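You operate a simulated robot arm through the tools that you are given. There is no shell and no other tool.

You run a simulated robot arm. Do the job below in one go: nothing can be reset, and whatever is moved stays where it is left.

TASK
Set the jig to the band card's length and clamp the buckle in.
Fine: free the jig knob, move the yellow slider, lock the knob again; the orange lever holds the black buckle; the cords end taut; the black clip stays under the red lever. Where these are worked on the way, their far stop is far enough and under half their travel is too little: jig knob.
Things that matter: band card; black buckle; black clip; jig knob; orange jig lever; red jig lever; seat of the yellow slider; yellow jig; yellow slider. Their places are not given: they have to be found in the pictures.

It is judged by the outcome, as a careful person would: the job done as asked, and still so three seconds after it is handed in. It fails if anything else is knocked over, pushed out of place, dropped, spilled or broken.

THE ROBOT
A 6-joint arm with a two-finger gripper, fixed in place. Base frame: the origin is on the floor under the middle of its stand, x ahead of it, y to its left, z up; the work surface is at about z = 0.754. Units: m, degrees, N and s.
It reaches about 0.94 m from its shoulder. Its first joint turns from -166.0 to 166.0 degrees. Payload 2.54 kg.
The tool frame sits at the grasp point between the pads (the TCP): z along the fingers, y along the line on which they close. The tips reach 0.03 m beyond it. The gripper opens to 0.116 m; its body begins 0.095 m behind the TCP.
Orientation is that of the tool frame in the base frame, as [roll, pitch, yaw] about the fixed x, y, z axes, in that order (R = Rz(yaw) Ry(pitch) Rx(roll)). With the fingers straight down and closing along the base's y, the tool's x points along the base's -x, its y along +y and its z along -z.

THE INTERFACE
- The arm moves only by the tool servo_tool. Its argument "rows" is a list of rows, each a list of 7 numbers: the gripper command, from -1 (shut) to 1 (fully open), values between in proportion, then the shift along the base's x, y, z in m, then the turn, a rotation vector about the base's x, y, z in degrees. In form: [[jaw, x, y, z, rx, ry, rz], ...]. A call has 1 to 20 rows; each row is the pose to reach, as a shift and turn from the pose commanded when the call began. A row lasts 0.2 s, in which the tool goes at most 0.05 m and 8.6 degrees; a call with a longer step from one row to the next is refused whole, and so is a gripper value outside its range. Where a pose cannot be reached the arm comes as near as it can. A force on the tool above 40 N (or 10 N above the force at the start of the call, whichever is more), or a blocked arm, ends the call early, and 0.2 s more pass. The fingers move at their own pace (about 0.072 m/s each) and stop on an object; they squeeze with about 44 N. The grip force told is the motor's: it shows also when the fingers shut on nothing. Time passes only in rows, and 0.2 s behind the last, so rows that repeat a pose let the fingers close. It gives the time, the measured TCP pose, the force on the tool (base axes), the opening and the grip force at its end, in the units of the frame above (readings bear some noise), with the torque about the TCP (base axes, N m) and any sound that the robot's microphone picked up.
- Cameras (640 x 400 px; columns grow to the right, rows downward): "scene" is fixed at [0.407, -0.6495, 1.4498]; the picture's right is [1.00, 0.09, 0.00], its down [0.04, -0.39, -0.92] and it looks along [-0.08, 0.91, -0.40] (base axes); focal length 359 px, centre (320, 200). "wrist" rides on the gripper at [0.069, -0.015, -0.122] in the tool frame; the picture's right is [0.21, 0.98, 0.00], its down [-0.83, 0.18, -0.53] and it looks along [-0.52, 0.11, 0.85] (tool axes); focal length 251 px, centre (320, 200).
- get_image(camera): a new picture of that camera. The clock stands still meanwhile.
- locate(camera, pixels): for up to 12 pixels [column, row] of the newest picture of that camera ("zoom" is the newest enlarged one), the place [x, y, z] in the base frame of the surface seen there, good to about 0.002 m, but the place of the scene camera against the robot may be out by one fixed shift of up to 0.025 m in any direction. The clock stands still meanwhile.
- zoom(camera, box): a new picture of the part [left, top, right, bottom] of that camera's present view, enlarged. The clock stands still meanwhile.
- close_job(): hands the job in; it is judged then, once.

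Unless the task says otherwise, let go and move clear before handing in.

The tools are called after "Request:" as name(argument=value, ...) on one line, values as JSON. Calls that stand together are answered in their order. servo_tool: Moves the arm, as the interface text tells. Its arguments: {"type":"object","properties":{"rows":{"type":"array"}},"required":["rows"]} The other tools are called the same way: get_image (camera) takes a picture; locate (camera, pixels) gives the place of the surface under pixels of a picture; zoom (camera, box) takes an enlarged picture of a part of a camera's view; close_job () hands the job in.

At the start:

```text
clock: 0.0
tool_pos: [0.3052, 0.4655, 1.106]
ee_rot: [179.8, 0.0, -179.9]
contact_force: [-0.4, 0.5, 0.2]
ft_torque: [-0.01, 0.01, 0.03]
opening: 0.1159
grip_force: 0.0
```

scene: 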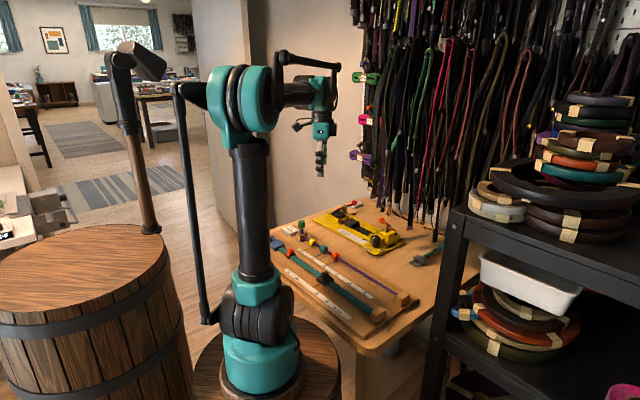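
wrist: 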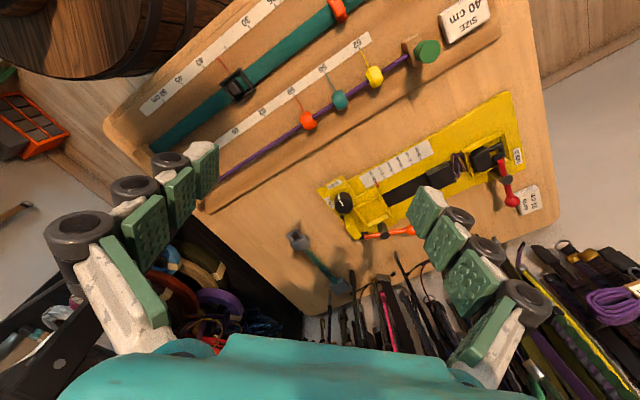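

The wrist picture shows the yellow jig around (430,165) with the knob near (345,200), a red lever at (508,185) and an orange lever at (390,232). I'll zoom in on the jig in both cameras.

Request:
zoom(camera="wrist", box=[300, 90, 560, 252])

Request:
zoom(camera="scene", box=[260, 190, 460, 315])

Request:
zoom(camera="wrist", box=[130, 0, 500, 231])

```text
2.46 times, centred on (430, 171) of wrist
```

zoom: 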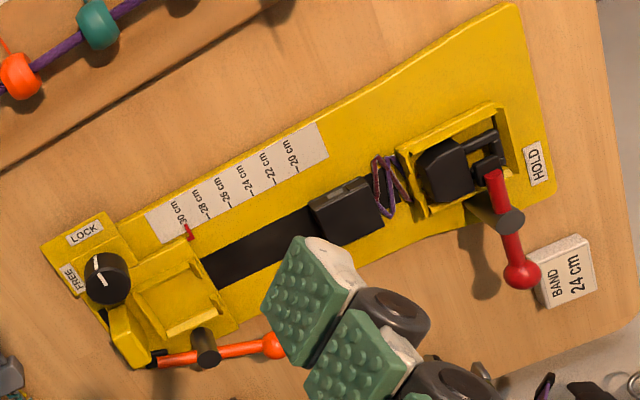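

```text
3.20 times, centred on (360, 252) of scene
```

zoom: 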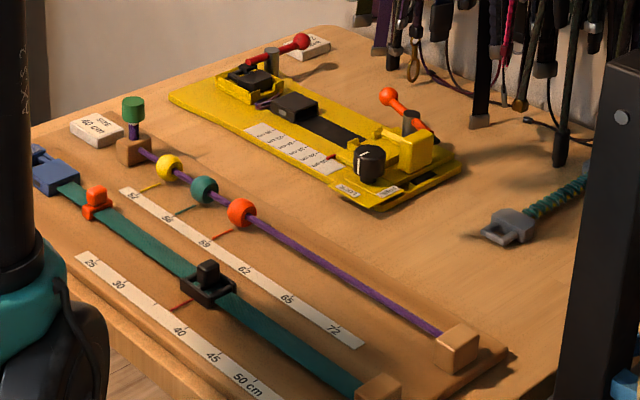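

```text
1.73 times, centred on (315, 116) of wrist
```

zoom: 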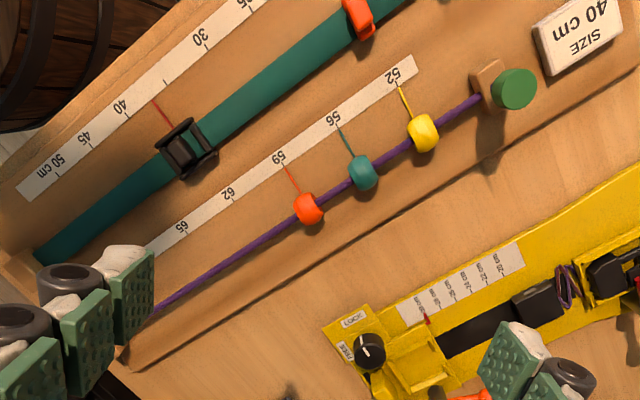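

The card by the jig reads "BAND 24 cm" and the slider's red pointer is at about 30 cm; the orange and red levers and the loose black buckle are visible. I'll locate the key points with the wrist camera.

Request:
zoom(camera="wrist", box=[300, 90, 560, 252])

Request:
locate(camera="zoom", pixels=[[105, 280], [165, 215], [185, 300], [205, 355], [270, 346], [345, 207], [445, 170], [490, 175], [510, 220], [522, 275], [293, 150], [228, 190]])

Request:
locate(camera="wrist", pixels=[[345, 203], [508, 185], [512, 200], [530, 200], [320, 190], [515, 95], [525, 170], [365, 235], [390, 120], [420, 160], [395, 233], [300, 240]])

```text
2.46 times, centred on (430, 171) of wrist
```

zoom: 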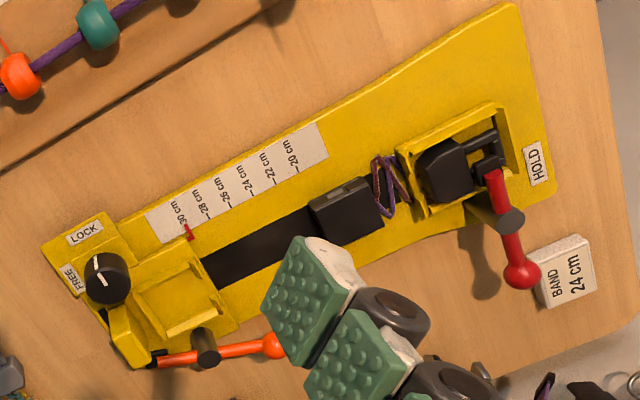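

```text
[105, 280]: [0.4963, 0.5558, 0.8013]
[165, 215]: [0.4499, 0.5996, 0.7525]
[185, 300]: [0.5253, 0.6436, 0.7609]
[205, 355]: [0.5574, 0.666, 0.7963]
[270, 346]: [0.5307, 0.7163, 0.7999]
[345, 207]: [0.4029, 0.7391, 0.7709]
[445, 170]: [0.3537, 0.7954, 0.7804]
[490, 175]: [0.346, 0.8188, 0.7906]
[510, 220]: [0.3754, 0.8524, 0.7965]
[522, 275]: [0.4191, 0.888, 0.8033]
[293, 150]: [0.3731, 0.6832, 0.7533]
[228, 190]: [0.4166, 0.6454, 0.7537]
```

```text
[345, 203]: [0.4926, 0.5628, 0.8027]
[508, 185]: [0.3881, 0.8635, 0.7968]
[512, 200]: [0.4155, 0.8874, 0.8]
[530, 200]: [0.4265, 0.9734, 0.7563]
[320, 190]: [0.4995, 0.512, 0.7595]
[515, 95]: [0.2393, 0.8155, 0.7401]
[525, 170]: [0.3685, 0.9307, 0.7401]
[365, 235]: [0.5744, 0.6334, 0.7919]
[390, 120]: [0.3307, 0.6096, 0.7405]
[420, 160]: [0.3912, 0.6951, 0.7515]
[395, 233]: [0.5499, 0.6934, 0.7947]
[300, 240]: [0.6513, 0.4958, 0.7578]
```

The jig's parts lie between about (0.56,0.56) and (0.35,0.86) at z≈0.75–0.80. I'll move the arm above the jig for a closer look.

Request:
servo_tool(rows=[[1, 0, 0.04, -0.02, 0, 0, 0], [1, 0, 0.08, -0.04, 0, 0, 0], [1, 0, 0.12, -0.06, 0, 0, 0], [1, 0, 0.16, -0.08, 0, 0, 0], [1, 0, 0.18, -0.1, 0, 0, 0], [1, 0, 0.18, -0.1, 0, 0, 0]])

Request:
get_image(camera="wrist")

Request:
get_image(camera="scene")

```text
clock: 1.4
tool_pos: [0.3043, 0.647, 1.0083]
ee_rot: [179.8, 0.0, -180.0]
contact_force: [-0.6, 0.1, -0.1]
ft_torque: [0.02, -0.02, -0.01]
opening: 0.1161
grip_force: 0.1
```

```text
taken
```

wrist: 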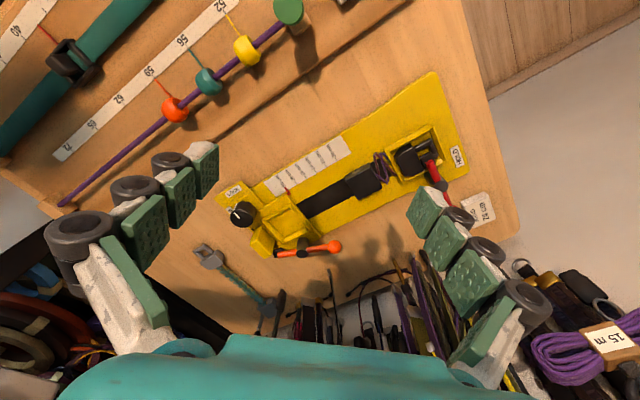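

```text
taken
```

scene: 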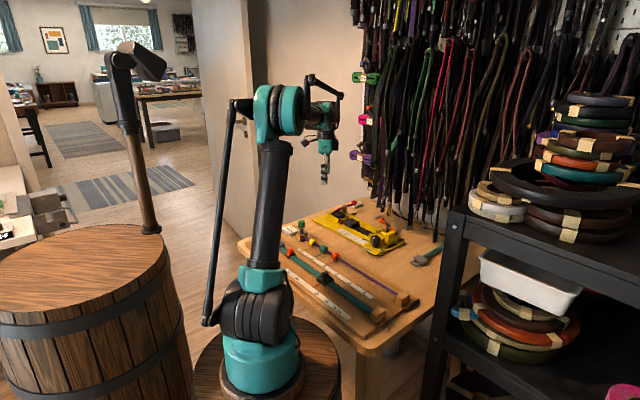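

The jig is now well seen between the fingers: knob near (243,213), levers at (310,250) and (432,170). I'll zoom in and locate.

Request:
zoom(camera="wrist", box=[205, 160, 365, 260])

Request:
zoom(camera="wrist", box=[340, 120, 500, 220])

Request:
zoom(camera="wrist", box=[200, 70, 500, 258])

Request:
zoom(camera="scene", box=[300, 190, 420, 265])

```text
4.00 times, centred on (285, 210) of wrist
```

zoom: 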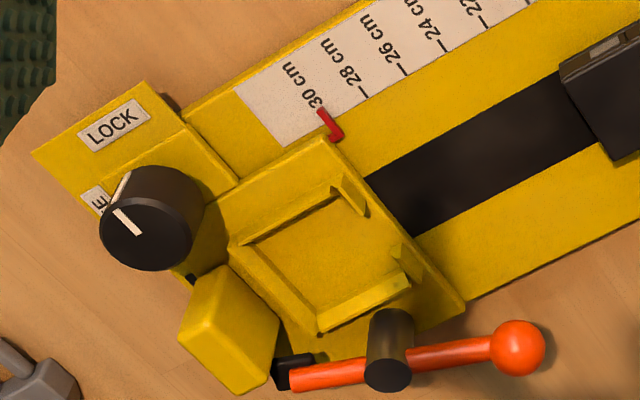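

```text
4.00 times, centred on (420, 170) of wrist
```

zoom: 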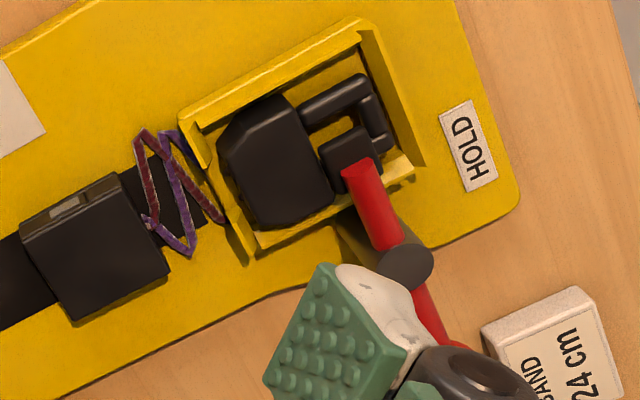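

```text
2.13 times, centred on (350, 164) of wrist
```

zoom: 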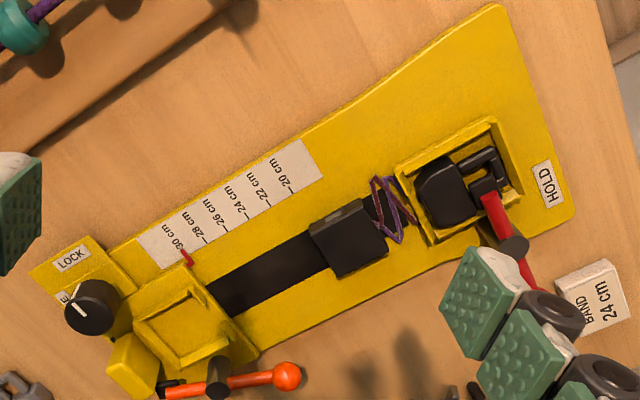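

```text
5.33 times, centred on (360, 228) of scene
```

zoom: 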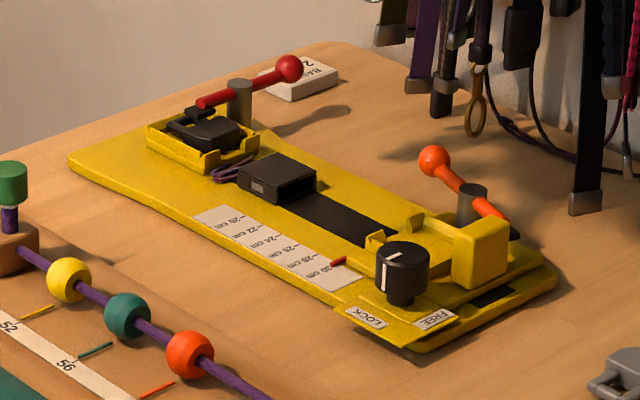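

I can now see the seat (walls around (320,260) in the zoom), the knob line, the slider's yellow grip block (230,325) and the orange lever swung aside with its pad at (295,370). I'll locate these points precisely.

Request:
zoom(camera="wrist", box=[205, 160, 365, 260])

Request:
locate(camera="zoom", pixels=[[128, 222], [104, 230], [195, 205], [325, 140], [465, 310], [240, 240], [320, 330], [340, 190], [400, 260], [320, 250], [388, 375], [517, 347]])

Request:
locate(camera="zoom", pixels=[[295, 375], [215, 310], [185, 345], [270, 325], [225, 275], [240, 385], [150, 85], [110, 125], [450, 50], [370, 100], [410, 75], [360, 185]])

Request:
zoom(camera="wrist", box=[340, 120, 500, 220])

Request:
locate(camera="zoom", pixels=[[20, 240], [112, 175], [170, 270], [75, 318], [95, 240], [150, 220], [270, 160], [340, 150], [405, 265], [375, 230], [185, 120], [230, 220]])

```text
4.00 times, centred on (285, 210) of wrist
```

zoom: 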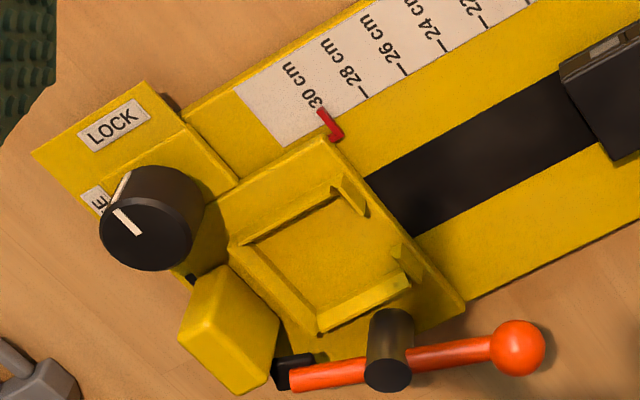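

```text
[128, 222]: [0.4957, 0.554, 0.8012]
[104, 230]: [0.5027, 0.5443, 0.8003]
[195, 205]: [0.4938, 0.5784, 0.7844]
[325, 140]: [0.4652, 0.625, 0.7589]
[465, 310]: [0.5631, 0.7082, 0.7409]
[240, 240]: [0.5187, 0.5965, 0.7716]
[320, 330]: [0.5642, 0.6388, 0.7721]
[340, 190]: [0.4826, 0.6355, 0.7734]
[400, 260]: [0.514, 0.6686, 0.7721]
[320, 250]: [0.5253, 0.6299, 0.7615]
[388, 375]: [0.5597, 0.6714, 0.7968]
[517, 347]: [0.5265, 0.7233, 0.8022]
```

```text
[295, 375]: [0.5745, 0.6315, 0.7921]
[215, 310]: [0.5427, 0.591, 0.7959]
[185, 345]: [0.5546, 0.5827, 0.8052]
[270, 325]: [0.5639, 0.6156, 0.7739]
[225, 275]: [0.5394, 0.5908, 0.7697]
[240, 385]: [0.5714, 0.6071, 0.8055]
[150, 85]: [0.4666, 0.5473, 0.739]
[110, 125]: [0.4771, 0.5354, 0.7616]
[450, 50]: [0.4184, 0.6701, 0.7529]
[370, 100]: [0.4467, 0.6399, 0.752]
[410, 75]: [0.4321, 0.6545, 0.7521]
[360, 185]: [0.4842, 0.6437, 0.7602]
```

```text
4.00 times, centred on (420, 170) of wrist
```

zoom: 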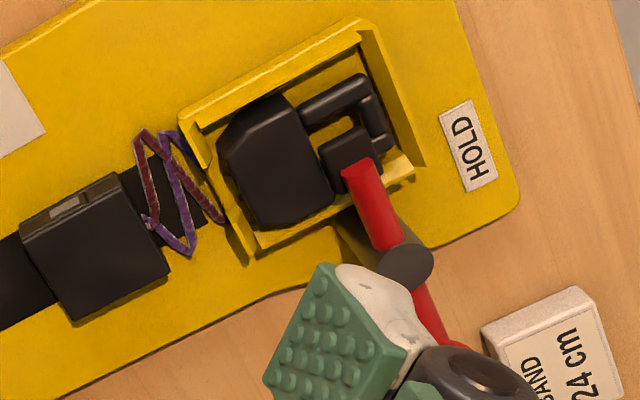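

```text
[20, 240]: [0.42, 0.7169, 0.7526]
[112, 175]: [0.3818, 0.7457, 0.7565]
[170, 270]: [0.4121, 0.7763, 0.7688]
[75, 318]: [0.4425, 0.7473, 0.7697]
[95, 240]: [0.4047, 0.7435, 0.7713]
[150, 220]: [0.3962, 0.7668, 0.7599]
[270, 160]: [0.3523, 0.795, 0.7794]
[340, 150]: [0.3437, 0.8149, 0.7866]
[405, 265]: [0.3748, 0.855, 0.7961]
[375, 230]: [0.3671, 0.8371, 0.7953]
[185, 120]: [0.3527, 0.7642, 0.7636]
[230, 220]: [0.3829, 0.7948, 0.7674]
```

The jig axis runs along about (-0.68, 0.73) toward the clip; the tick spacing of 2 cm is about 0.0207 m. I'll turn the tool 90° and move near the knob to see its mark and labels from another side.

Request:
servo_tool(rows=[[1, 0.0163, -0.0122, -0.008, 0, 0, 7.5], [1, 0.0327, -0.0245, -0.016, 0, 0, 15], [1, 0.049, -0.0367, -0.024, 0, 0, 22.5], [1, 0.0653, -0.049, -0.032, 0, 0, 30], [1, 0.0817, -0.0612, -0.04, 0, 0, 37.5], [1, 0.098, -0.0735, -0.048, 0, 0, 45], [1, 0.1143, -0.0857, -0.056, 0, 0, 52.5], [1, 0.1307, -0.098, -0.064, 0, 0, 60], [1, 0.147, -0.1102, -0.072, 0, 0, 67.5], [1, 0.1633, -0.1225, -0.08, 0, 0, 75], [1, 0.1797, -0.1347, -0.088, 0, 0, 82.5], [1, 0.196, -0.147, -0.096, 0, 0, 90], [1, 0.196, -0.147, -0.1, 0, 0, 90]])

Request:
get_image(camera="wrist")

Request:
zoom(camera="wrist", box=[220, 120, 420, 245])

```text
clock: 4.2
tool_pos: [0.5002, 0.4971, 0.9057]
ee_rot: [179.9, 0.0, -89.9]
contact_force: [0.2, -0.2, -0.2]
ft_torque: [0.02, -0.04, -0.01]
opening: 0.1159
grip_force: 0.1
```

```text
taken
```

wrist: 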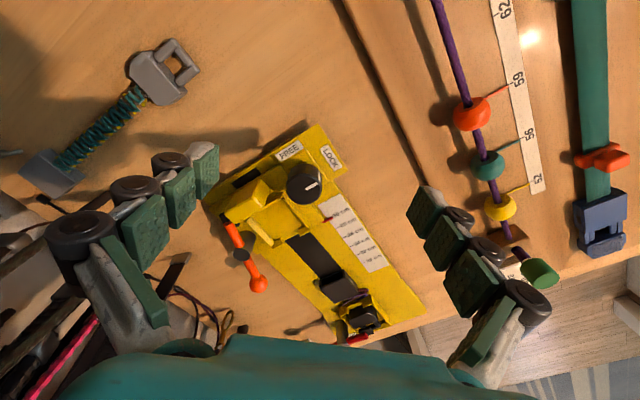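

```text
3.20 times, centred on (320, 182) of wrist
```

zoom: 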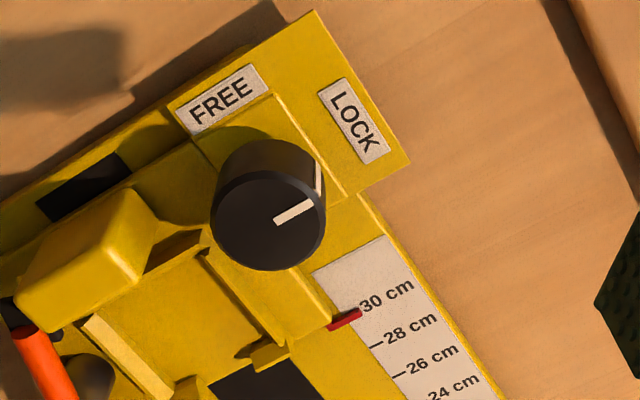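

The mark on the knob points to the LOCK side (image right, (315,200) in the zoom), with FREE at (222,97). I'll locate the knob, mark and labels.

Request:
locate(camera="zoom", pixels=[[352, 120], [222, 97], [278, 220], [312, 201], [215, 212], [268, 265], [325, 215], [270, 180], [318, 11], [408, 160], [170, 105], [300, 310]])

Request:
locate(camera="zoom", pixels=[[130, 190], [20, 295], [90, 325], [155, 225], [60, 260], [345, 318], [375, 347], [400, 375], [88, 330], [165, 395], [245, 350], [235, 235]])

Request:
zoom(camera="wrist", box=[200, 200, 420, 338])

```text
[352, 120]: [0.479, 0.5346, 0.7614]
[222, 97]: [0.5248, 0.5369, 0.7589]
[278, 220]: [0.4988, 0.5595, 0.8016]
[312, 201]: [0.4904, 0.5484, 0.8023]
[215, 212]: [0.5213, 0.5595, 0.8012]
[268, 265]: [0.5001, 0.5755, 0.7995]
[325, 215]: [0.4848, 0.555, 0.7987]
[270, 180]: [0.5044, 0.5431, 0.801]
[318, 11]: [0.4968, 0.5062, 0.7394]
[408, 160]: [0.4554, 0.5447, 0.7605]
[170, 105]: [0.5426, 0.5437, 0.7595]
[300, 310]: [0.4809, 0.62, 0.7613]
```

```text
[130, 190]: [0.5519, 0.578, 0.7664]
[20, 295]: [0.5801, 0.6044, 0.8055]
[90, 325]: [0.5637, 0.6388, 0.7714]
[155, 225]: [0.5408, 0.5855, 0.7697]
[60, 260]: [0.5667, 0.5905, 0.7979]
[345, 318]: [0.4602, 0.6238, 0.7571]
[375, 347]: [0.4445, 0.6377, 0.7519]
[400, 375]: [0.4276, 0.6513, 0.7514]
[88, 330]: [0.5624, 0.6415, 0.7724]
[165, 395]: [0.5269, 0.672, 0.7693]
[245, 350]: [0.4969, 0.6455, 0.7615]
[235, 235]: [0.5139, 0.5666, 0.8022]
```

```text
2.90 times, centred on (310, 269) of wrist
```

zoom: 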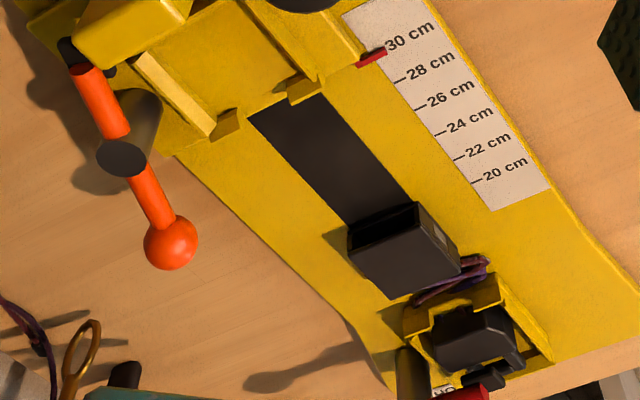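

The knob's centre is about (0.503, 0.558) with top z≈0.801, its mark points along the LOCK label (≈223°) and FREE is 90° counterclockwise from there. I'll go above the knob with the tool turned back to the start yaw and the jaw partly open.

Request:
servo_tool(rows=[[0.5, 0.0, 0.005, 0, 0, 0, -7.5], [0.2, 0.0, 0.01, 0, 0, 0, -15], [0.05, 0.0, 0.015, 0, 0, 0, -22.5], [0.05, 0.0, 0.02, 0, 0, 0, -30], [0.05, 0.0, 0.025, 0, 0, 0, -37.5], [0.05, 0.001, 0.03, 0, 0, 0, -45], [0.05, 0.001, 0.035, 0, 0, 0, -52.5], [0.05, 0.002, 0.04, 0, 0, 0, -60], [0.05, 0.002, 0.045, 0, 0, 0, -67.5], [0.05, 0.003, 0.05, 0, 0, 0, -75], [0.05, 0.003, 0.055, 0, 0, 0, -82.5], [0.05, 0.003, 0.061, 0, 0, 0, -90], [0.05, 0.003, 0.061, -0.02, 0, 0, -90], [0.05, 0.003, 0.061, -0.03, 0, 0, -90]])

Request:
get_image(camera="wrist")

Request:
zoom(camera="wrist", box=[220, 100, 460, 250])

Request:
zoom(camera="scene", box=[300, 150, 460, 250])

```text
clock: 7.2
tool_pos: [0.5037, 0.5589, 0.875]
ee_rot: [179.9, 0.0, 179.9]
contact_force: [0.8, 0.1, 0.5]
ft_torque: [-0.03, 0.0, 0.02]
opening: 0.061
grip_force: 0.0
```

```text
taken
```

wrist: 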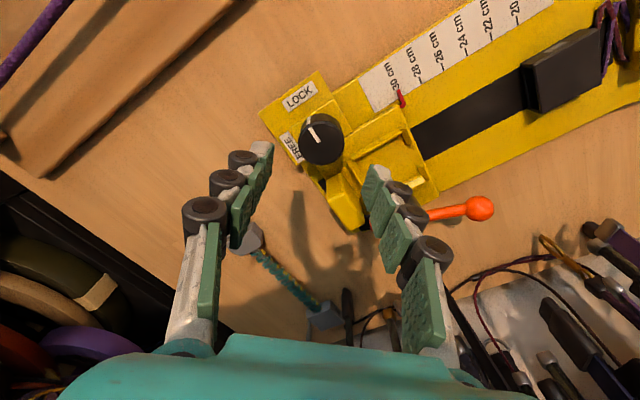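

```text
2.67 times, centred on (340, 175) of wrist
```

zoom: 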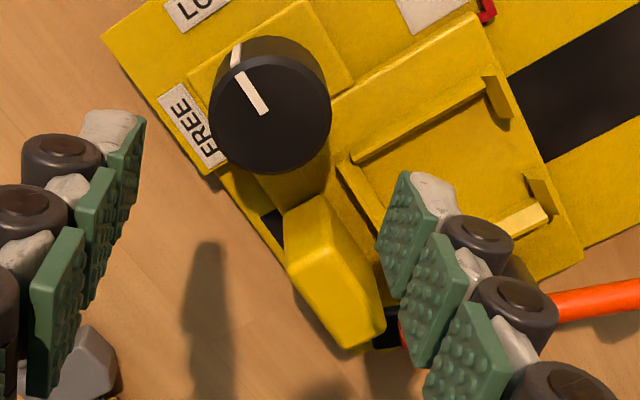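

```text
4.00 times, centred on (380, 200) of scene
```

zoom: 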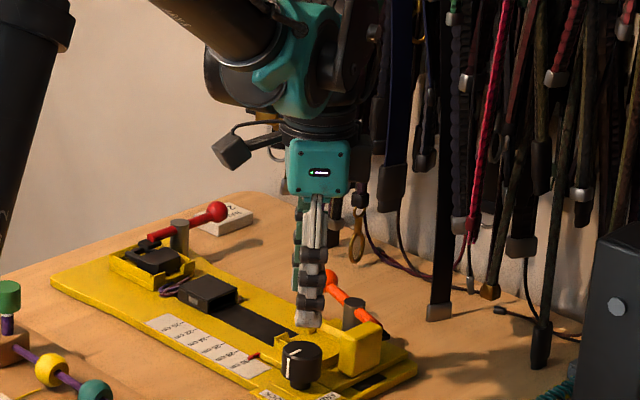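

The knob is centred at about (270,118) in the zoom, with fingers straddling it in y. I'll measure the knob rim from this view to fine-tune the alignment before descending.

Request:
zoom(camera="wrist", box=[285, 90, 365, 190])

Request:
zoom(camera="wrist", box=[280, 100, 376, 160])

Request:
locate(camera="wrist", pixels=[[300, 140], [342, 142], [321, 162], [321, 119], [321, 140], [307, 153], [336, 154], [322, 130]])

```text
4.00 times, centred on (325, 140) of wrist
```

zoom: 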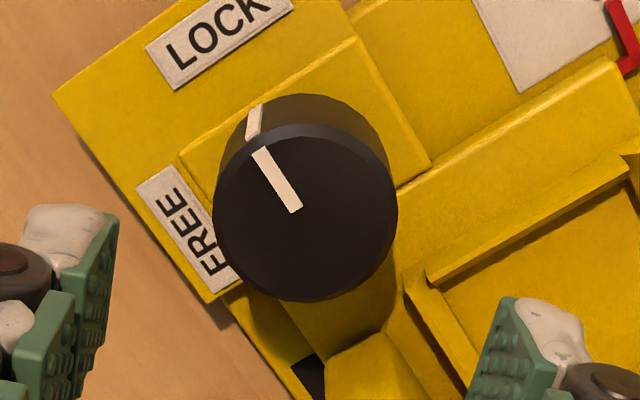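

```text
6.67 times, centred on (328, 130) of wrist
```

zoom: 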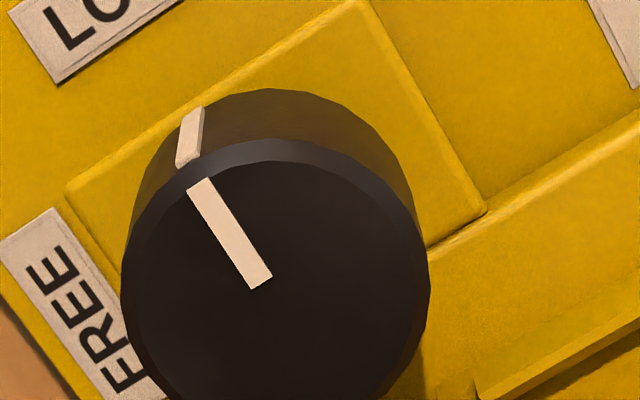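

```text
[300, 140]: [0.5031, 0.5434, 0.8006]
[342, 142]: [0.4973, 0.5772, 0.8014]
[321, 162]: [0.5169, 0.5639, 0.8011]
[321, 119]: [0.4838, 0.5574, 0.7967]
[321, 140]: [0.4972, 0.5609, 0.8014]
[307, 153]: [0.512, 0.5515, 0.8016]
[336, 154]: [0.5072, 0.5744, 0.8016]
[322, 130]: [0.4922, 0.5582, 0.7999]
```

Refined knob centre is about (0.5012, 0.560). I'll shift slightly and descend so the tips reach z≈0.778, then check before closing.

Request:
servo_tool(rows=[[0.05, -0.0022, 0.001, -0.01, 0, 0, 0], [0.05, -0.0022, 0.001, -0.03, 0, 0, 0], [0.05, -0.0022, 0.001, -0.05, 0, 0, 0], [0.05, -0.0022, 0.001, -0.06, 0, 0, 0], [0.05, -0.0022, 0.001, -0.067, 0, 0, 0], [0.05, -0.0022, 0.001, -0.067, 0, 0, 0]])

Request:
get_image(camera="wrist")

Request:
zoom(camera="scene", box=[320, 180, 440, 255])

```text
clock: 8.6
tool_pos: [0.5018, 0.56, 0.8087]
ee_rot: [179.7, 0.0, -179.9]
contact_force: [0.2, -0.5, 0.2]
ft_torque: [0.0, 0.01, -0.01]
opening: 0.0609
grip_force: 0.0
```

```text
taken
```

wrist: 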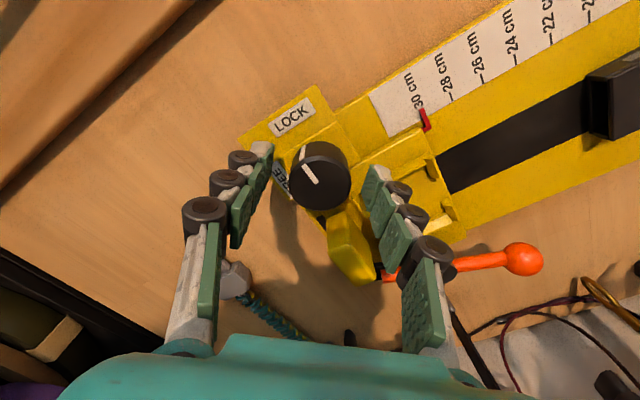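

```text
5.33 times, centred on (380, 218) of scene
```

zoom: 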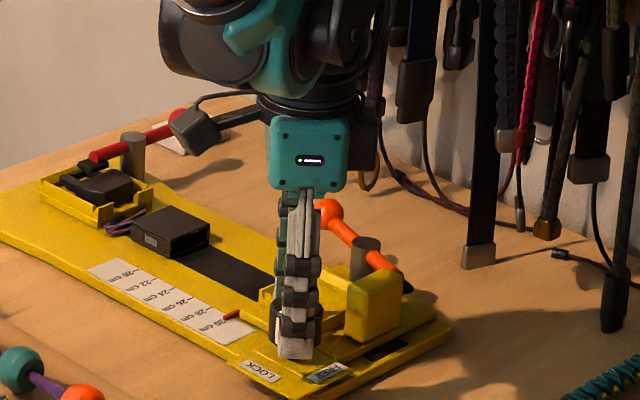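

The knob sits between the two fingertips at (320,175), with no contact force. I'll close on it.

Request:
servo_tool(rows=[[-0.2, 0, 0, 0, 0, 0, 0], [-0.4, 0, 0, 0, 0, 0, 0], [-0.6, 0, 0, 0, 0, 0, 0], [-1, 0, 0, 0, 0, 0, 0], [-1, 0, 0, 0, 0, 0, 0], [-1, 0, 0, 0, 0, 0, 0]])

Request:
get_image(camera="wrist")

```text
clock: 10.0
tool_pos: [0.5018, 0.5602, 0.8076]
ee_rot: [179.8, 0.0, -180.0]
contact_force: [4.3, 4.6, 3.2]
ft_torque: [0.14, -0.11, 0.09]
opening: 0.0362
grip_force: 45.3
```

```text
taken
```

wrist: 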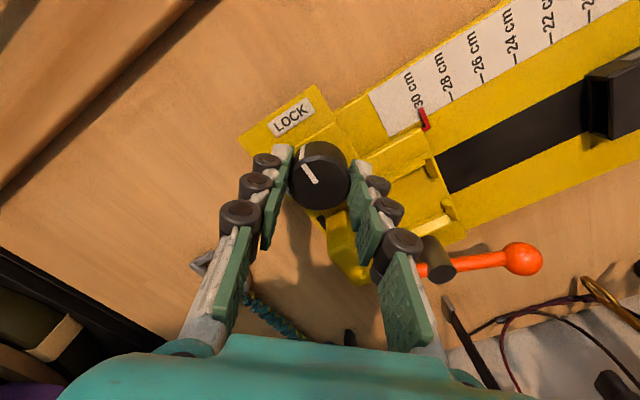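

The fingers hold the knob (opening 0.0362, grip 45 N). I'll turn it +90° toward FREE.

Request:
servo_tool(rows=[[-1, 0, 0, 0, 0, 0, 6], [-1, 0, 0, 0, 0, 0, 12], [-1, 0, 0, 0, 0, 0, 18], [-1, 0, 0, 0, 0, 0, 24], [-1, 0, 0, 0, 0, 0, 30], [-1, 0, 0, 0, 0, 0, 36], [-1, 0, 0, 0, 0, 0, 42], [-1, 0, 0, 0, 0, 0, 48], [-1, 0, 0, 0, 0, 0, 54], [-1, 0, 0, 0, 0, 0, 60], [-1, 0, 0, 0, 0, 0, 66], [-1, 0, 0, 0, 0, 0, 72], [-1, 0, 0, 0, 0, 0, 78], [-1, 0, 0, 0, 0, 0, 83], [-1, 0, 0, 0, 0, 0, 87], [-1, 0, 0, 0, 0, 0, 90], [-1, 0, 0, 0, 0, 0, 90]])

Request:
get_image(camera="wrist")

Request:
zoom(camera="wrist", box=[240, 100, 400, 200])

```text
clock: 13.6
tool_pos: [0.5023, 0.5608, 0.8081]
ee_rot: [179.9, 0.0, -89.8]
contact_force: [-1.9, -2.3, 23.1]
ft_torque: [-0.15, 0.06, 0.02]
opening: 0.0369
grip_force: 45.0
```

```text
taken
```

wrist: 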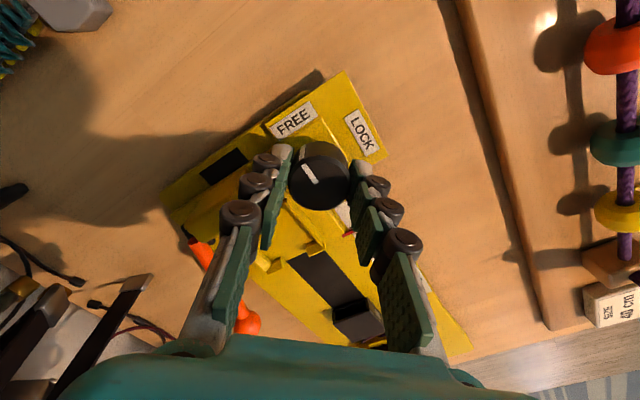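

```text
4.00 times, centred on (320, 150) of wrist
```

zoom: 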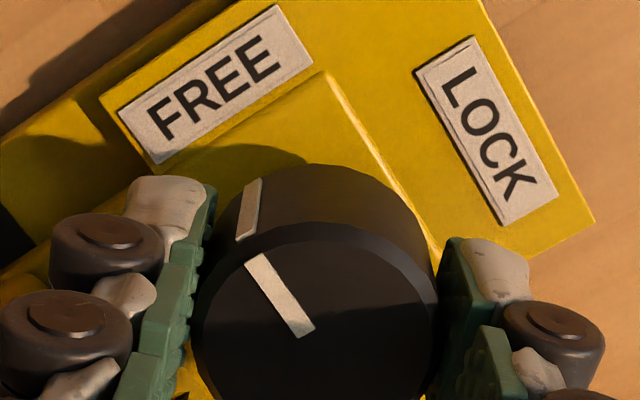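

The mark now points to FREE, as the knob followed the fingers through 90°. I'll open the jaw and lift clear to verify it stays.

Request:
servo_tool(rows=[[-0.2, 0, 0, 0, 0, 0, 0], [0.0, 0, 0, 0, 0, 0, 0], [0.05, 0, 0, 0, 0, 0, 0], [0.05, 0, 0, 0.02, 0, 0, 0], [0.05, 0, 0, 0.04, 0, 0, 0], [0.05, 0, 0, 0.07, 0, 0, 0], [0.05, 0, 0, 0.07, 0, 0, 0]])

Request:
get_image(camera="wrist")

Request:
zoom(camera="wrist", box=[160, 60, 480, 260])

```text
clock: 15.2
tool_pos: [0.5005, 0.5599, 0.8802]
ee_rot: [179.8, 0.0, -90.0]
contact_force: [-0.3, -0.9, -0.4]
ft_torque: [-0.02, -0.04, -0.06]
opening: 0.0608
grip_force: 0.1
```

```text
taken
```

wrist: 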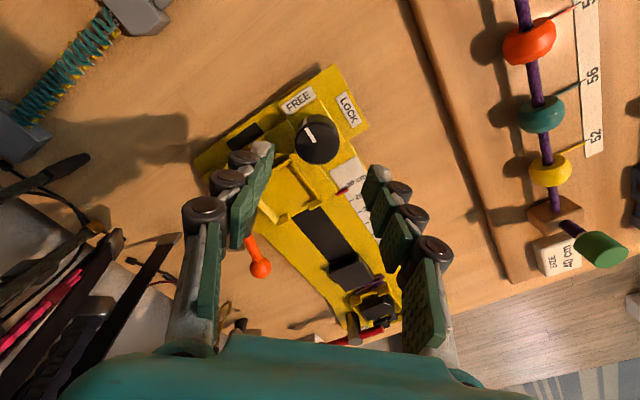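

```text
2.00 times, centred on (320, 160) of wrist
```

zoom: 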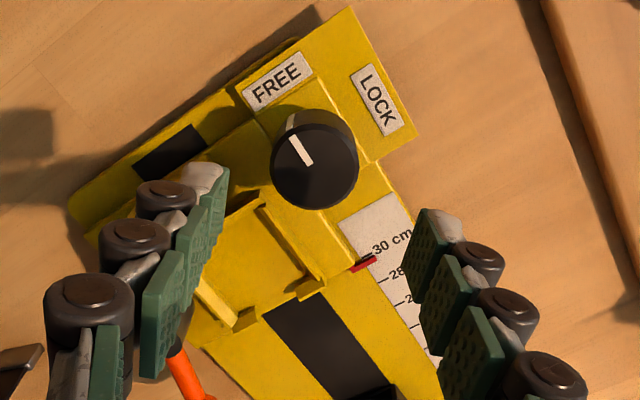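

The knob stays at FREE. Next I'll measure the jig's axis direction and the grip block's place more exactly.

Request:
zoom(camera="scene", box=[300, 190, 420, 265])

Request:
locate(camera="zoom", pixels=[[100, 180], [160, 215], [210, 242], [270, 275], [310, 297], [215, 215], [345, 285], [260, 232], [300, 258], [330, 205], [390, 238], [140, 150]])

Request:
locate(camera="wrist", pixels=[[195, 165], [335, 66], [200, 172], [320, 72], [360, 125], [400, 290], [385, 215], [440, 330], [330, 170], [352, 158]])

```text
5.33 times, centred on (360, 228) of scene
```

zoom: 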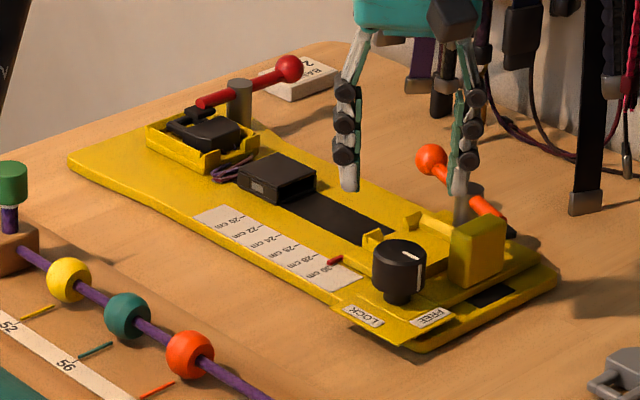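

```text
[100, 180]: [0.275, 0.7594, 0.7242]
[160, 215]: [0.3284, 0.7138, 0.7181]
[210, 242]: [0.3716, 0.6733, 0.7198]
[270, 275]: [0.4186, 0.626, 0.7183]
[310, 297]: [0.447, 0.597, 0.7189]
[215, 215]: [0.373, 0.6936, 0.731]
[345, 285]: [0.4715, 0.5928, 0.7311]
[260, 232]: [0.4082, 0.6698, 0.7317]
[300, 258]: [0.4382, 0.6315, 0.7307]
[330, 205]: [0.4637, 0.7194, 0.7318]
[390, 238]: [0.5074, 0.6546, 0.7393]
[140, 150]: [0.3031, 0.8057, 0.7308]
```

```text
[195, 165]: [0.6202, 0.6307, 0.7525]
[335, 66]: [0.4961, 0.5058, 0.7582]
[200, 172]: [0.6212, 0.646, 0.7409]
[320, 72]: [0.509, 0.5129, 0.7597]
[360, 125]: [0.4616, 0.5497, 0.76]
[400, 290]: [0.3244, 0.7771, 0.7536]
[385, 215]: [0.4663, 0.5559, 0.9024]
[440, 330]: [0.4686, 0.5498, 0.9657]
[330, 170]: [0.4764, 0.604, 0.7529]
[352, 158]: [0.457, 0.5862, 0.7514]
```

The base edges show the jig's axis at about 135°, so the tool should be at yaw -135° to close along the rail. I'll go above the yellow grip block near (0.561, 0.598) and look.

Request:
servo_tool(rows=[[0.2, 0.01, 0.006, 0.005, 0, 0, -7.5], [0.2, 0.02, 0.012, 0.005, 0, 0, -15], [0.2, 0.03, 0.018, 0.005, 0, 0, -22.5], [0.2, 0.04, 0.025, 0.005, 0, 0, -30], [0.2, 0.05, 0.032, 0.005, 0, 0, -37.5], [0.2, 0.061, 0.038, 0.005, 0, 0, -45], [0.2, 0.061, 0.038, 0.005, 0, 0, -45]])

Request:
get_image(camera="wrist")

Request:
zoom(camera="wrist", box=[220, 80, 420, 205])

```text
clock: 16.8
tool_pos: [0.5641, 0.5983, 0.8849]
ee_rot: [179.8, 0.0, -135.0]
contact_force: [0.2, -0.2, 0.4]
ft_torque: [-0.02, 0.0, 0.01]
opening: 0.0696
grip_force: 0.0
```

```text
taken
```

wrist: 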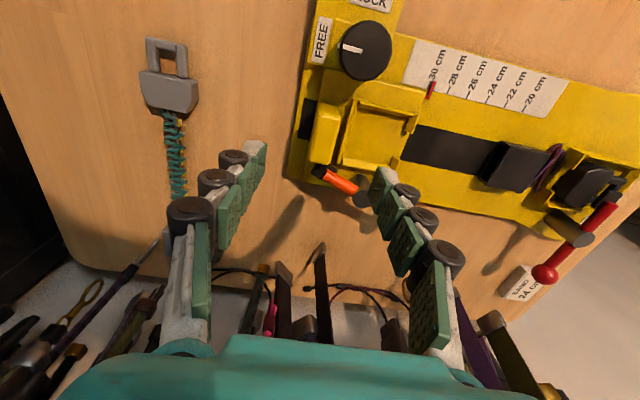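

```text
3.20 times, centred on (320, 142) of wrist
```

zoom: 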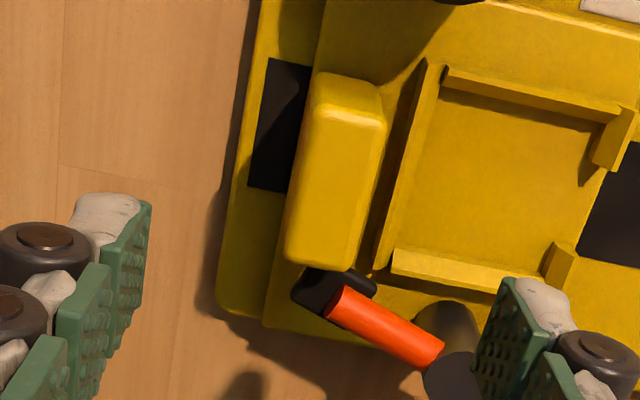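

The block's top face spans about (330,75)–(350,265) in the zoom, with the orange lever's pad just at its lower end (335,290). I'll locate its faces.

Request:
locate(camera="zoom", pixels=[[315, 115], [380, 120], [290, 255], [352, 265], [335, 180], [382, 140], [360, 240], [335, 285], [430, 345], [400, 140], [450, 330], [325, 80]])

Request:
locate(camera="zoom", pixels=[[450, 75], [610, 115], [395, 255], [545, 290], [500, 170], [600, 160], [560, 265], [380, 230], [430, 70], [300, 225]])

```text
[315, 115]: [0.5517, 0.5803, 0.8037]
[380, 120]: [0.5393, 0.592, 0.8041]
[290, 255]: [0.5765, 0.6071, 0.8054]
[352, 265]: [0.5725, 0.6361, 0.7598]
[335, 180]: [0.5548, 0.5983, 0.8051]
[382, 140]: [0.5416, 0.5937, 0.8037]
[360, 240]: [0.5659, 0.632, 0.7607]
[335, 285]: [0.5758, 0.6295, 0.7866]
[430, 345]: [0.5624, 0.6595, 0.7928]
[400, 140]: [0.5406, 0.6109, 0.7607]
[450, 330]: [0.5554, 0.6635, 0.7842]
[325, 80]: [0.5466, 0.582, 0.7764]
```

```text
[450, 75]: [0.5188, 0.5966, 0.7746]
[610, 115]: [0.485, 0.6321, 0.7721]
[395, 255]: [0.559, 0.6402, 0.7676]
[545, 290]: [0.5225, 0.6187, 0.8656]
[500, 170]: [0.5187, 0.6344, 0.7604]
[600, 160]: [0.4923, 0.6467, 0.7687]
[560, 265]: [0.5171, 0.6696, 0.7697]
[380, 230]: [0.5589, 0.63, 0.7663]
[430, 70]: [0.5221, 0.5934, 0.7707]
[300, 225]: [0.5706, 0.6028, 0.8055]
```

Block centre is about u=0.0285 along the rail; the pad of the orange lever is just beyond its +v end, so I'll grip slightly to the knob side at (0.5555, 0.5957) with tips at z≈0.78.

Request:
servo_tool(rows=[[0.2, -0.0086, -0.0026, 0, 0, 0, 0], [0.2, -0.0086, -0.0026, -0.02, 0, 0, 0], [0.2, -0.0086, -0.0026, -0.04, 0, 0, 0], [0.2, -0.0086, -0.0026, -0.06, 0, 0, 0], [0.2, -0.0086, -0.0026, -0.075, 0, 0, 0], [0.2, -0.0086, -0.0026, -0.075, 0, 0, 0]])

Request:
get_image(camera="wrist")

Request:
zoom(camera="scene", box=[300, 170, 440, 257])

```text
clock: 18.2
tool_pos: [0.5547, 0.5952, 0.8075]
ee_rot: [179.7, 0.0, -134.8]
contact_force: [0.2, -0.2, -1.0]
ft_torque: [0.04, 0.01, 0.0]
opening: 0.0698
grip_force: 0.1
```

```text
taken
```

wrist: 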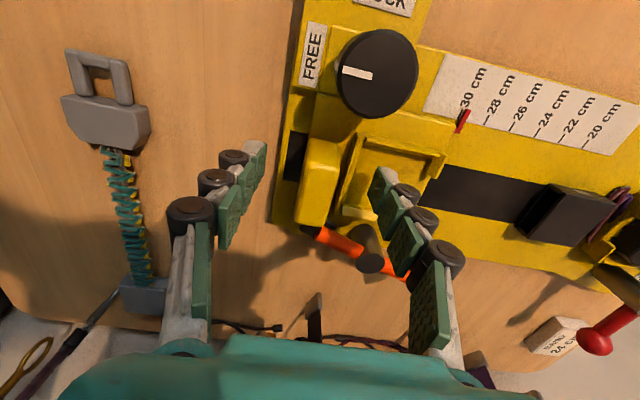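

```text
4.57 times, centred on (370, 214) of scene
```

zoom: 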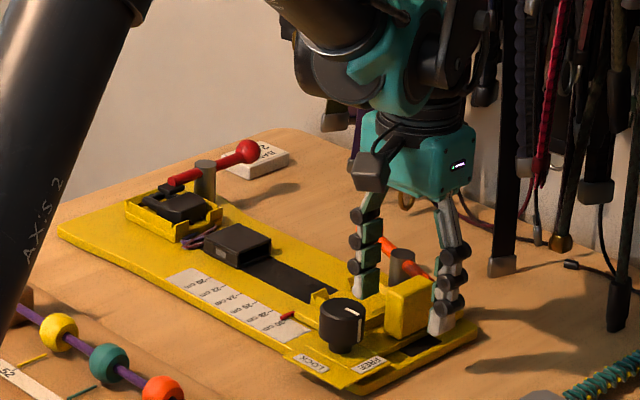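

Both fingers straddle the block along the rail with no contact. I'll close on it.

Request:
servo_tool(rows=[[-0.1, 0, 0, 0.001, 0, 0, 0], [-0.4, 0, 0, 0.001, 0, 0, 0], [-0.7, 0, 0, 0.001, 0, 0, 0], [-1, 0, 0, 0.001, 0, 0, 0], [-1, 0, 0, 0.001, 0, 0, 0], [-1, 0, 0, 0.001, 0, 0, 0]])

Request:
get_image(camera="wrist")

Request:
zoom(camera="wrist", box=[400, 40, 640, 190])

Request:
locate(camera="zoom", pixels=[[160, 215], [230, 225], [300, 240], [370, 258], [440, 275], [510, 290]])

```text
clock: 19.6
tool_pos: [0.555, 0.5955, 0.809]
ee_rot: [179.7, 0.0, -134.9]
contact_force: [-0.4, 0.3, -2.8]
ft_torque: [0.05, -0.01, -0.1]
opening: 0.0192
grip_force: 44.5
```

```text
taken
```

wrist: 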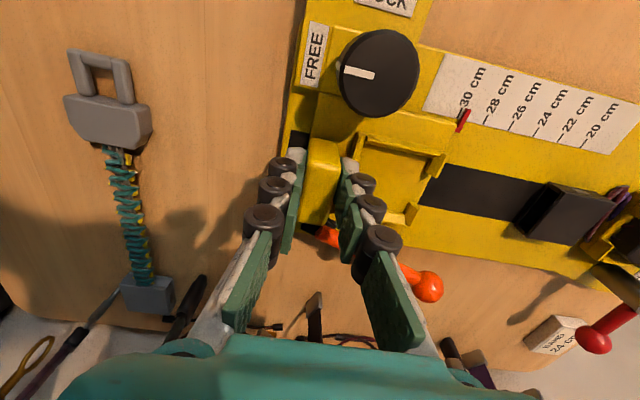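

```text
2.67 times, centred on (520, 115) of wrist
```

zoom: 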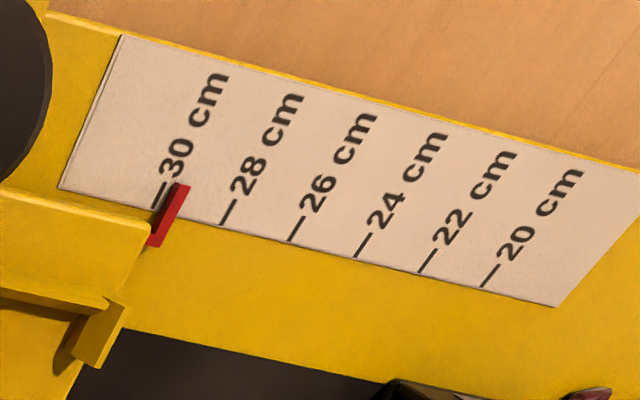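

```text
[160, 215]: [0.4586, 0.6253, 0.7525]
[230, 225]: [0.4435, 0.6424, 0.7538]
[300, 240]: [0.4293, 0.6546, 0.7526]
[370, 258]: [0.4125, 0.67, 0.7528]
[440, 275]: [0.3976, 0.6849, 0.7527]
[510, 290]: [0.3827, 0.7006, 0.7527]
```

The block is held (opening 0.019). I'll locate the pointer and the tick marks precisely before moving the slider.

Request:
locate(camera="zoom", pixels=[[178, 192], [170, 212], [160, 235], [157, 198], [226, 213], [295, 229], [362, 246], [426, 262], [490, 278]])

Request:
zoom(camera="wrist", box=[430, 80, 526, 140])

```text
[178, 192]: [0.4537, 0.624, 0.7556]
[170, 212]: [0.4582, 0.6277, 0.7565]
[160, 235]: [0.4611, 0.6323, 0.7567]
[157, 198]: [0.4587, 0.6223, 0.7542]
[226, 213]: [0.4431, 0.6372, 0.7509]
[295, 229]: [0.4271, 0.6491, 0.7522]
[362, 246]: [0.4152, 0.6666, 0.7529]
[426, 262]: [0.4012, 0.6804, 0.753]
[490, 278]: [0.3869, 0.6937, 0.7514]
```

```text
6.67 times, centred on (478, 110) of wrist
```

zoom: 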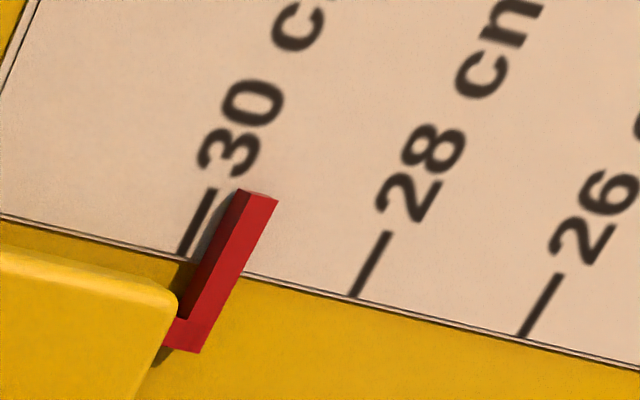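

Pointer is at about u=0.1205 and the 24 cm tick at about u=0.1773, so it needs roughly 0.057 m. I'll slide the first 0.02 m and watch the force.

Request:
servo_tool(rows=[[-1, -0.0035, 0.0035, 0, 0, 0, 0], [-1, -0.007, 0.007, 0, 0, 0, 0], [-1, -0.0105, 0.0105, 0, 0, 0, 0], [-1, -0.014, 0.014, 0, 0, 0, 0], [-1, -0.014, 0.014, 0, 0, 0, 0]])

Request:
get_image(camera="wrist")

Request:
zoom(camera="scene", box=[300, 170, 440, 257])

```text
clock: 20.8
tool_pos: [0.5388, 0.6102, 0.8082]
ee_rot: [179.8, -0.2, -134.9]
contact_force: [-12.8, -13.5, -26.6]
ft_torque: [-0.51, 0.43, -0.11]
opening: 0.0194
grip_force: 44.5
```

```text
taken
```

wrist: 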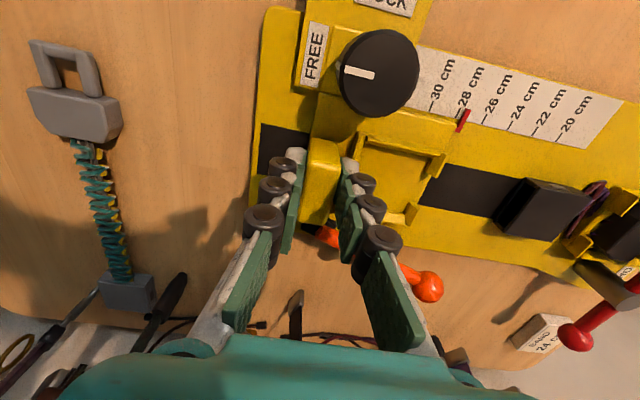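

```text
4.57 times, centred on (370, 214) of scene
```

zoom: 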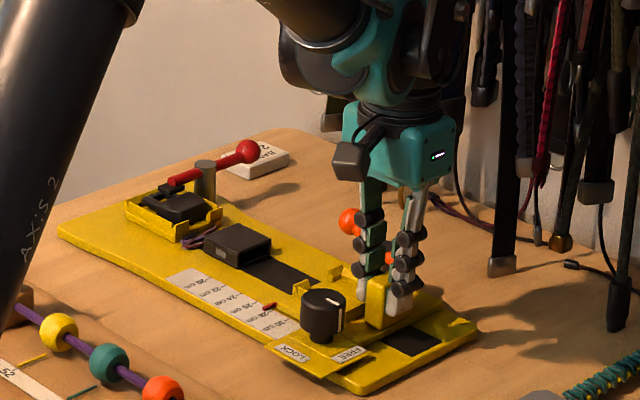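

The slider follows, but the force of about 19 N toward -v and -27 N in z shows my line differs a bit from the rail. I'll ease the command by about 1.5 mm toward -v and 1 mm down and read the force again.

Request:
servo_tool(rows=[[-1, -0.0007, -0.0007, -0.0007, 0, 0, 0], [-1, -0.0011, -0.0011, -0.0012, 0, 0, 0], [-1, -0.0011, -0.0011, -0.0012, 0, 0, 0]])

```text
clock: 21.6
tool_pos: [0.5393, 0.6107, 0.8089]
ee_rot: [179.8, 0.2, -135.0]
contact_force: [4.2, 5.3, 16.3]
ft_torque: [-0.39, 0.47, -0.06]
opening: 0.0196
grip_force: 44.6
```

Forces are smaller and reversed, so the correction was slightly too much. I'll slide another 0.018 m with a small -v correction built in.

Request:
servo_tool(rows=[[-1, -0.0033, 0.0031, 0.0001, 0, 0, 0], [-1, -0.0066, 0.0062, 0.0001, 0, 0, 0], [-1, -0.0099, 0.0093, 0.0001, 0, 0, 0], [-1, -0.0131, 0.0123, 0.0001, 0, 0, 0], [-1, -0.0131, 0.0123, 0.0001, 0, 0, 0]])

Request:
get_image(camera="wrist")

Request:
zoom(camera="wrist", box=[400, 40, 640, 190])

```text
clock: 22.6
tool_pos: [0.5277, 0.6208, 0.8078]
ee_rot: [179.9, 0.2, -135.0]
contact_force: [3.6, 4.3, -1.7]
ft_torque: [-0.6, 0.64, 0.03]
opening: 0.0195
grip_force: 44.7
stopped in row 5: the force on the tool passed its limit at 41 N (the readings are from after the stop); the commanded pose is now the measured one
```

```text
taken
```

wrist: 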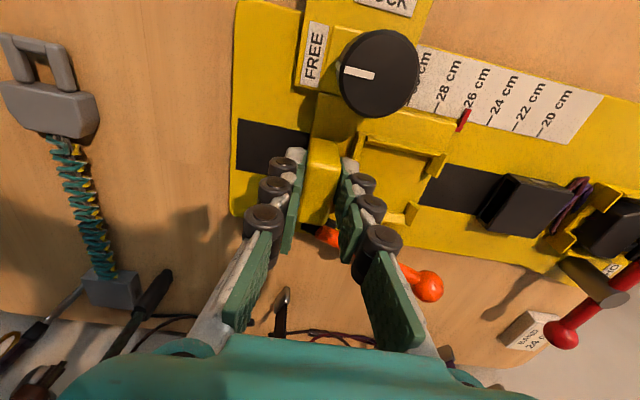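

```text
2.67 times, centred on (520, 115) of wrist
```

zoom: 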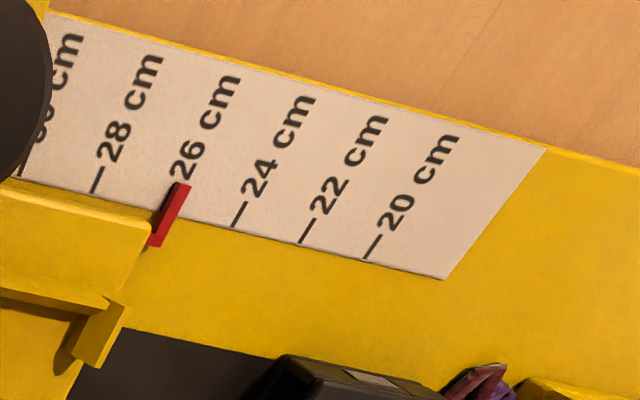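

The call ended at 41 N but the slider is now near 26 cm. I'll locate the pointer and ticks again for the remaining distance.

Request:
locate(camera="zoom", pixels=[[180, 190], [170, 212], [160, 235], [97, 180], [241, 214], [308, 231], [373, 246]])

Request:
servo_tool(rows=[[-1, -0.0015, 0.0015, 0, 0, 0, 0], [-1, -0.003, 0.003, 0, 0, 0, 0], [-1, -0.0045, 0.0045, 0, 0, 0, 0], [-1, -0.0045, 0.0045, 0, 0, 0, 0]])

```text
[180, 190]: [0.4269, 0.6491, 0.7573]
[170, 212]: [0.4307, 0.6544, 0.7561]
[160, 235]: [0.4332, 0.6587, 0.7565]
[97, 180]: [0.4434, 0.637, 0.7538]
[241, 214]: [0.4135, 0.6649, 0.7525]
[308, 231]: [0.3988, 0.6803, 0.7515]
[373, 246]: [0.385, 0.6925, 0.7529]
```

```text
clock: 23.6
tool_pos: [0.5235, 0.6269, 0.809]
ee_rot: [179.8, 0.2, -135.0]
contact_force: [11.5, 8.9, -2.2]
ft_torque: [0.25, -0.29, -0.07]
opening: 0.019
grip_force: 44.5
```

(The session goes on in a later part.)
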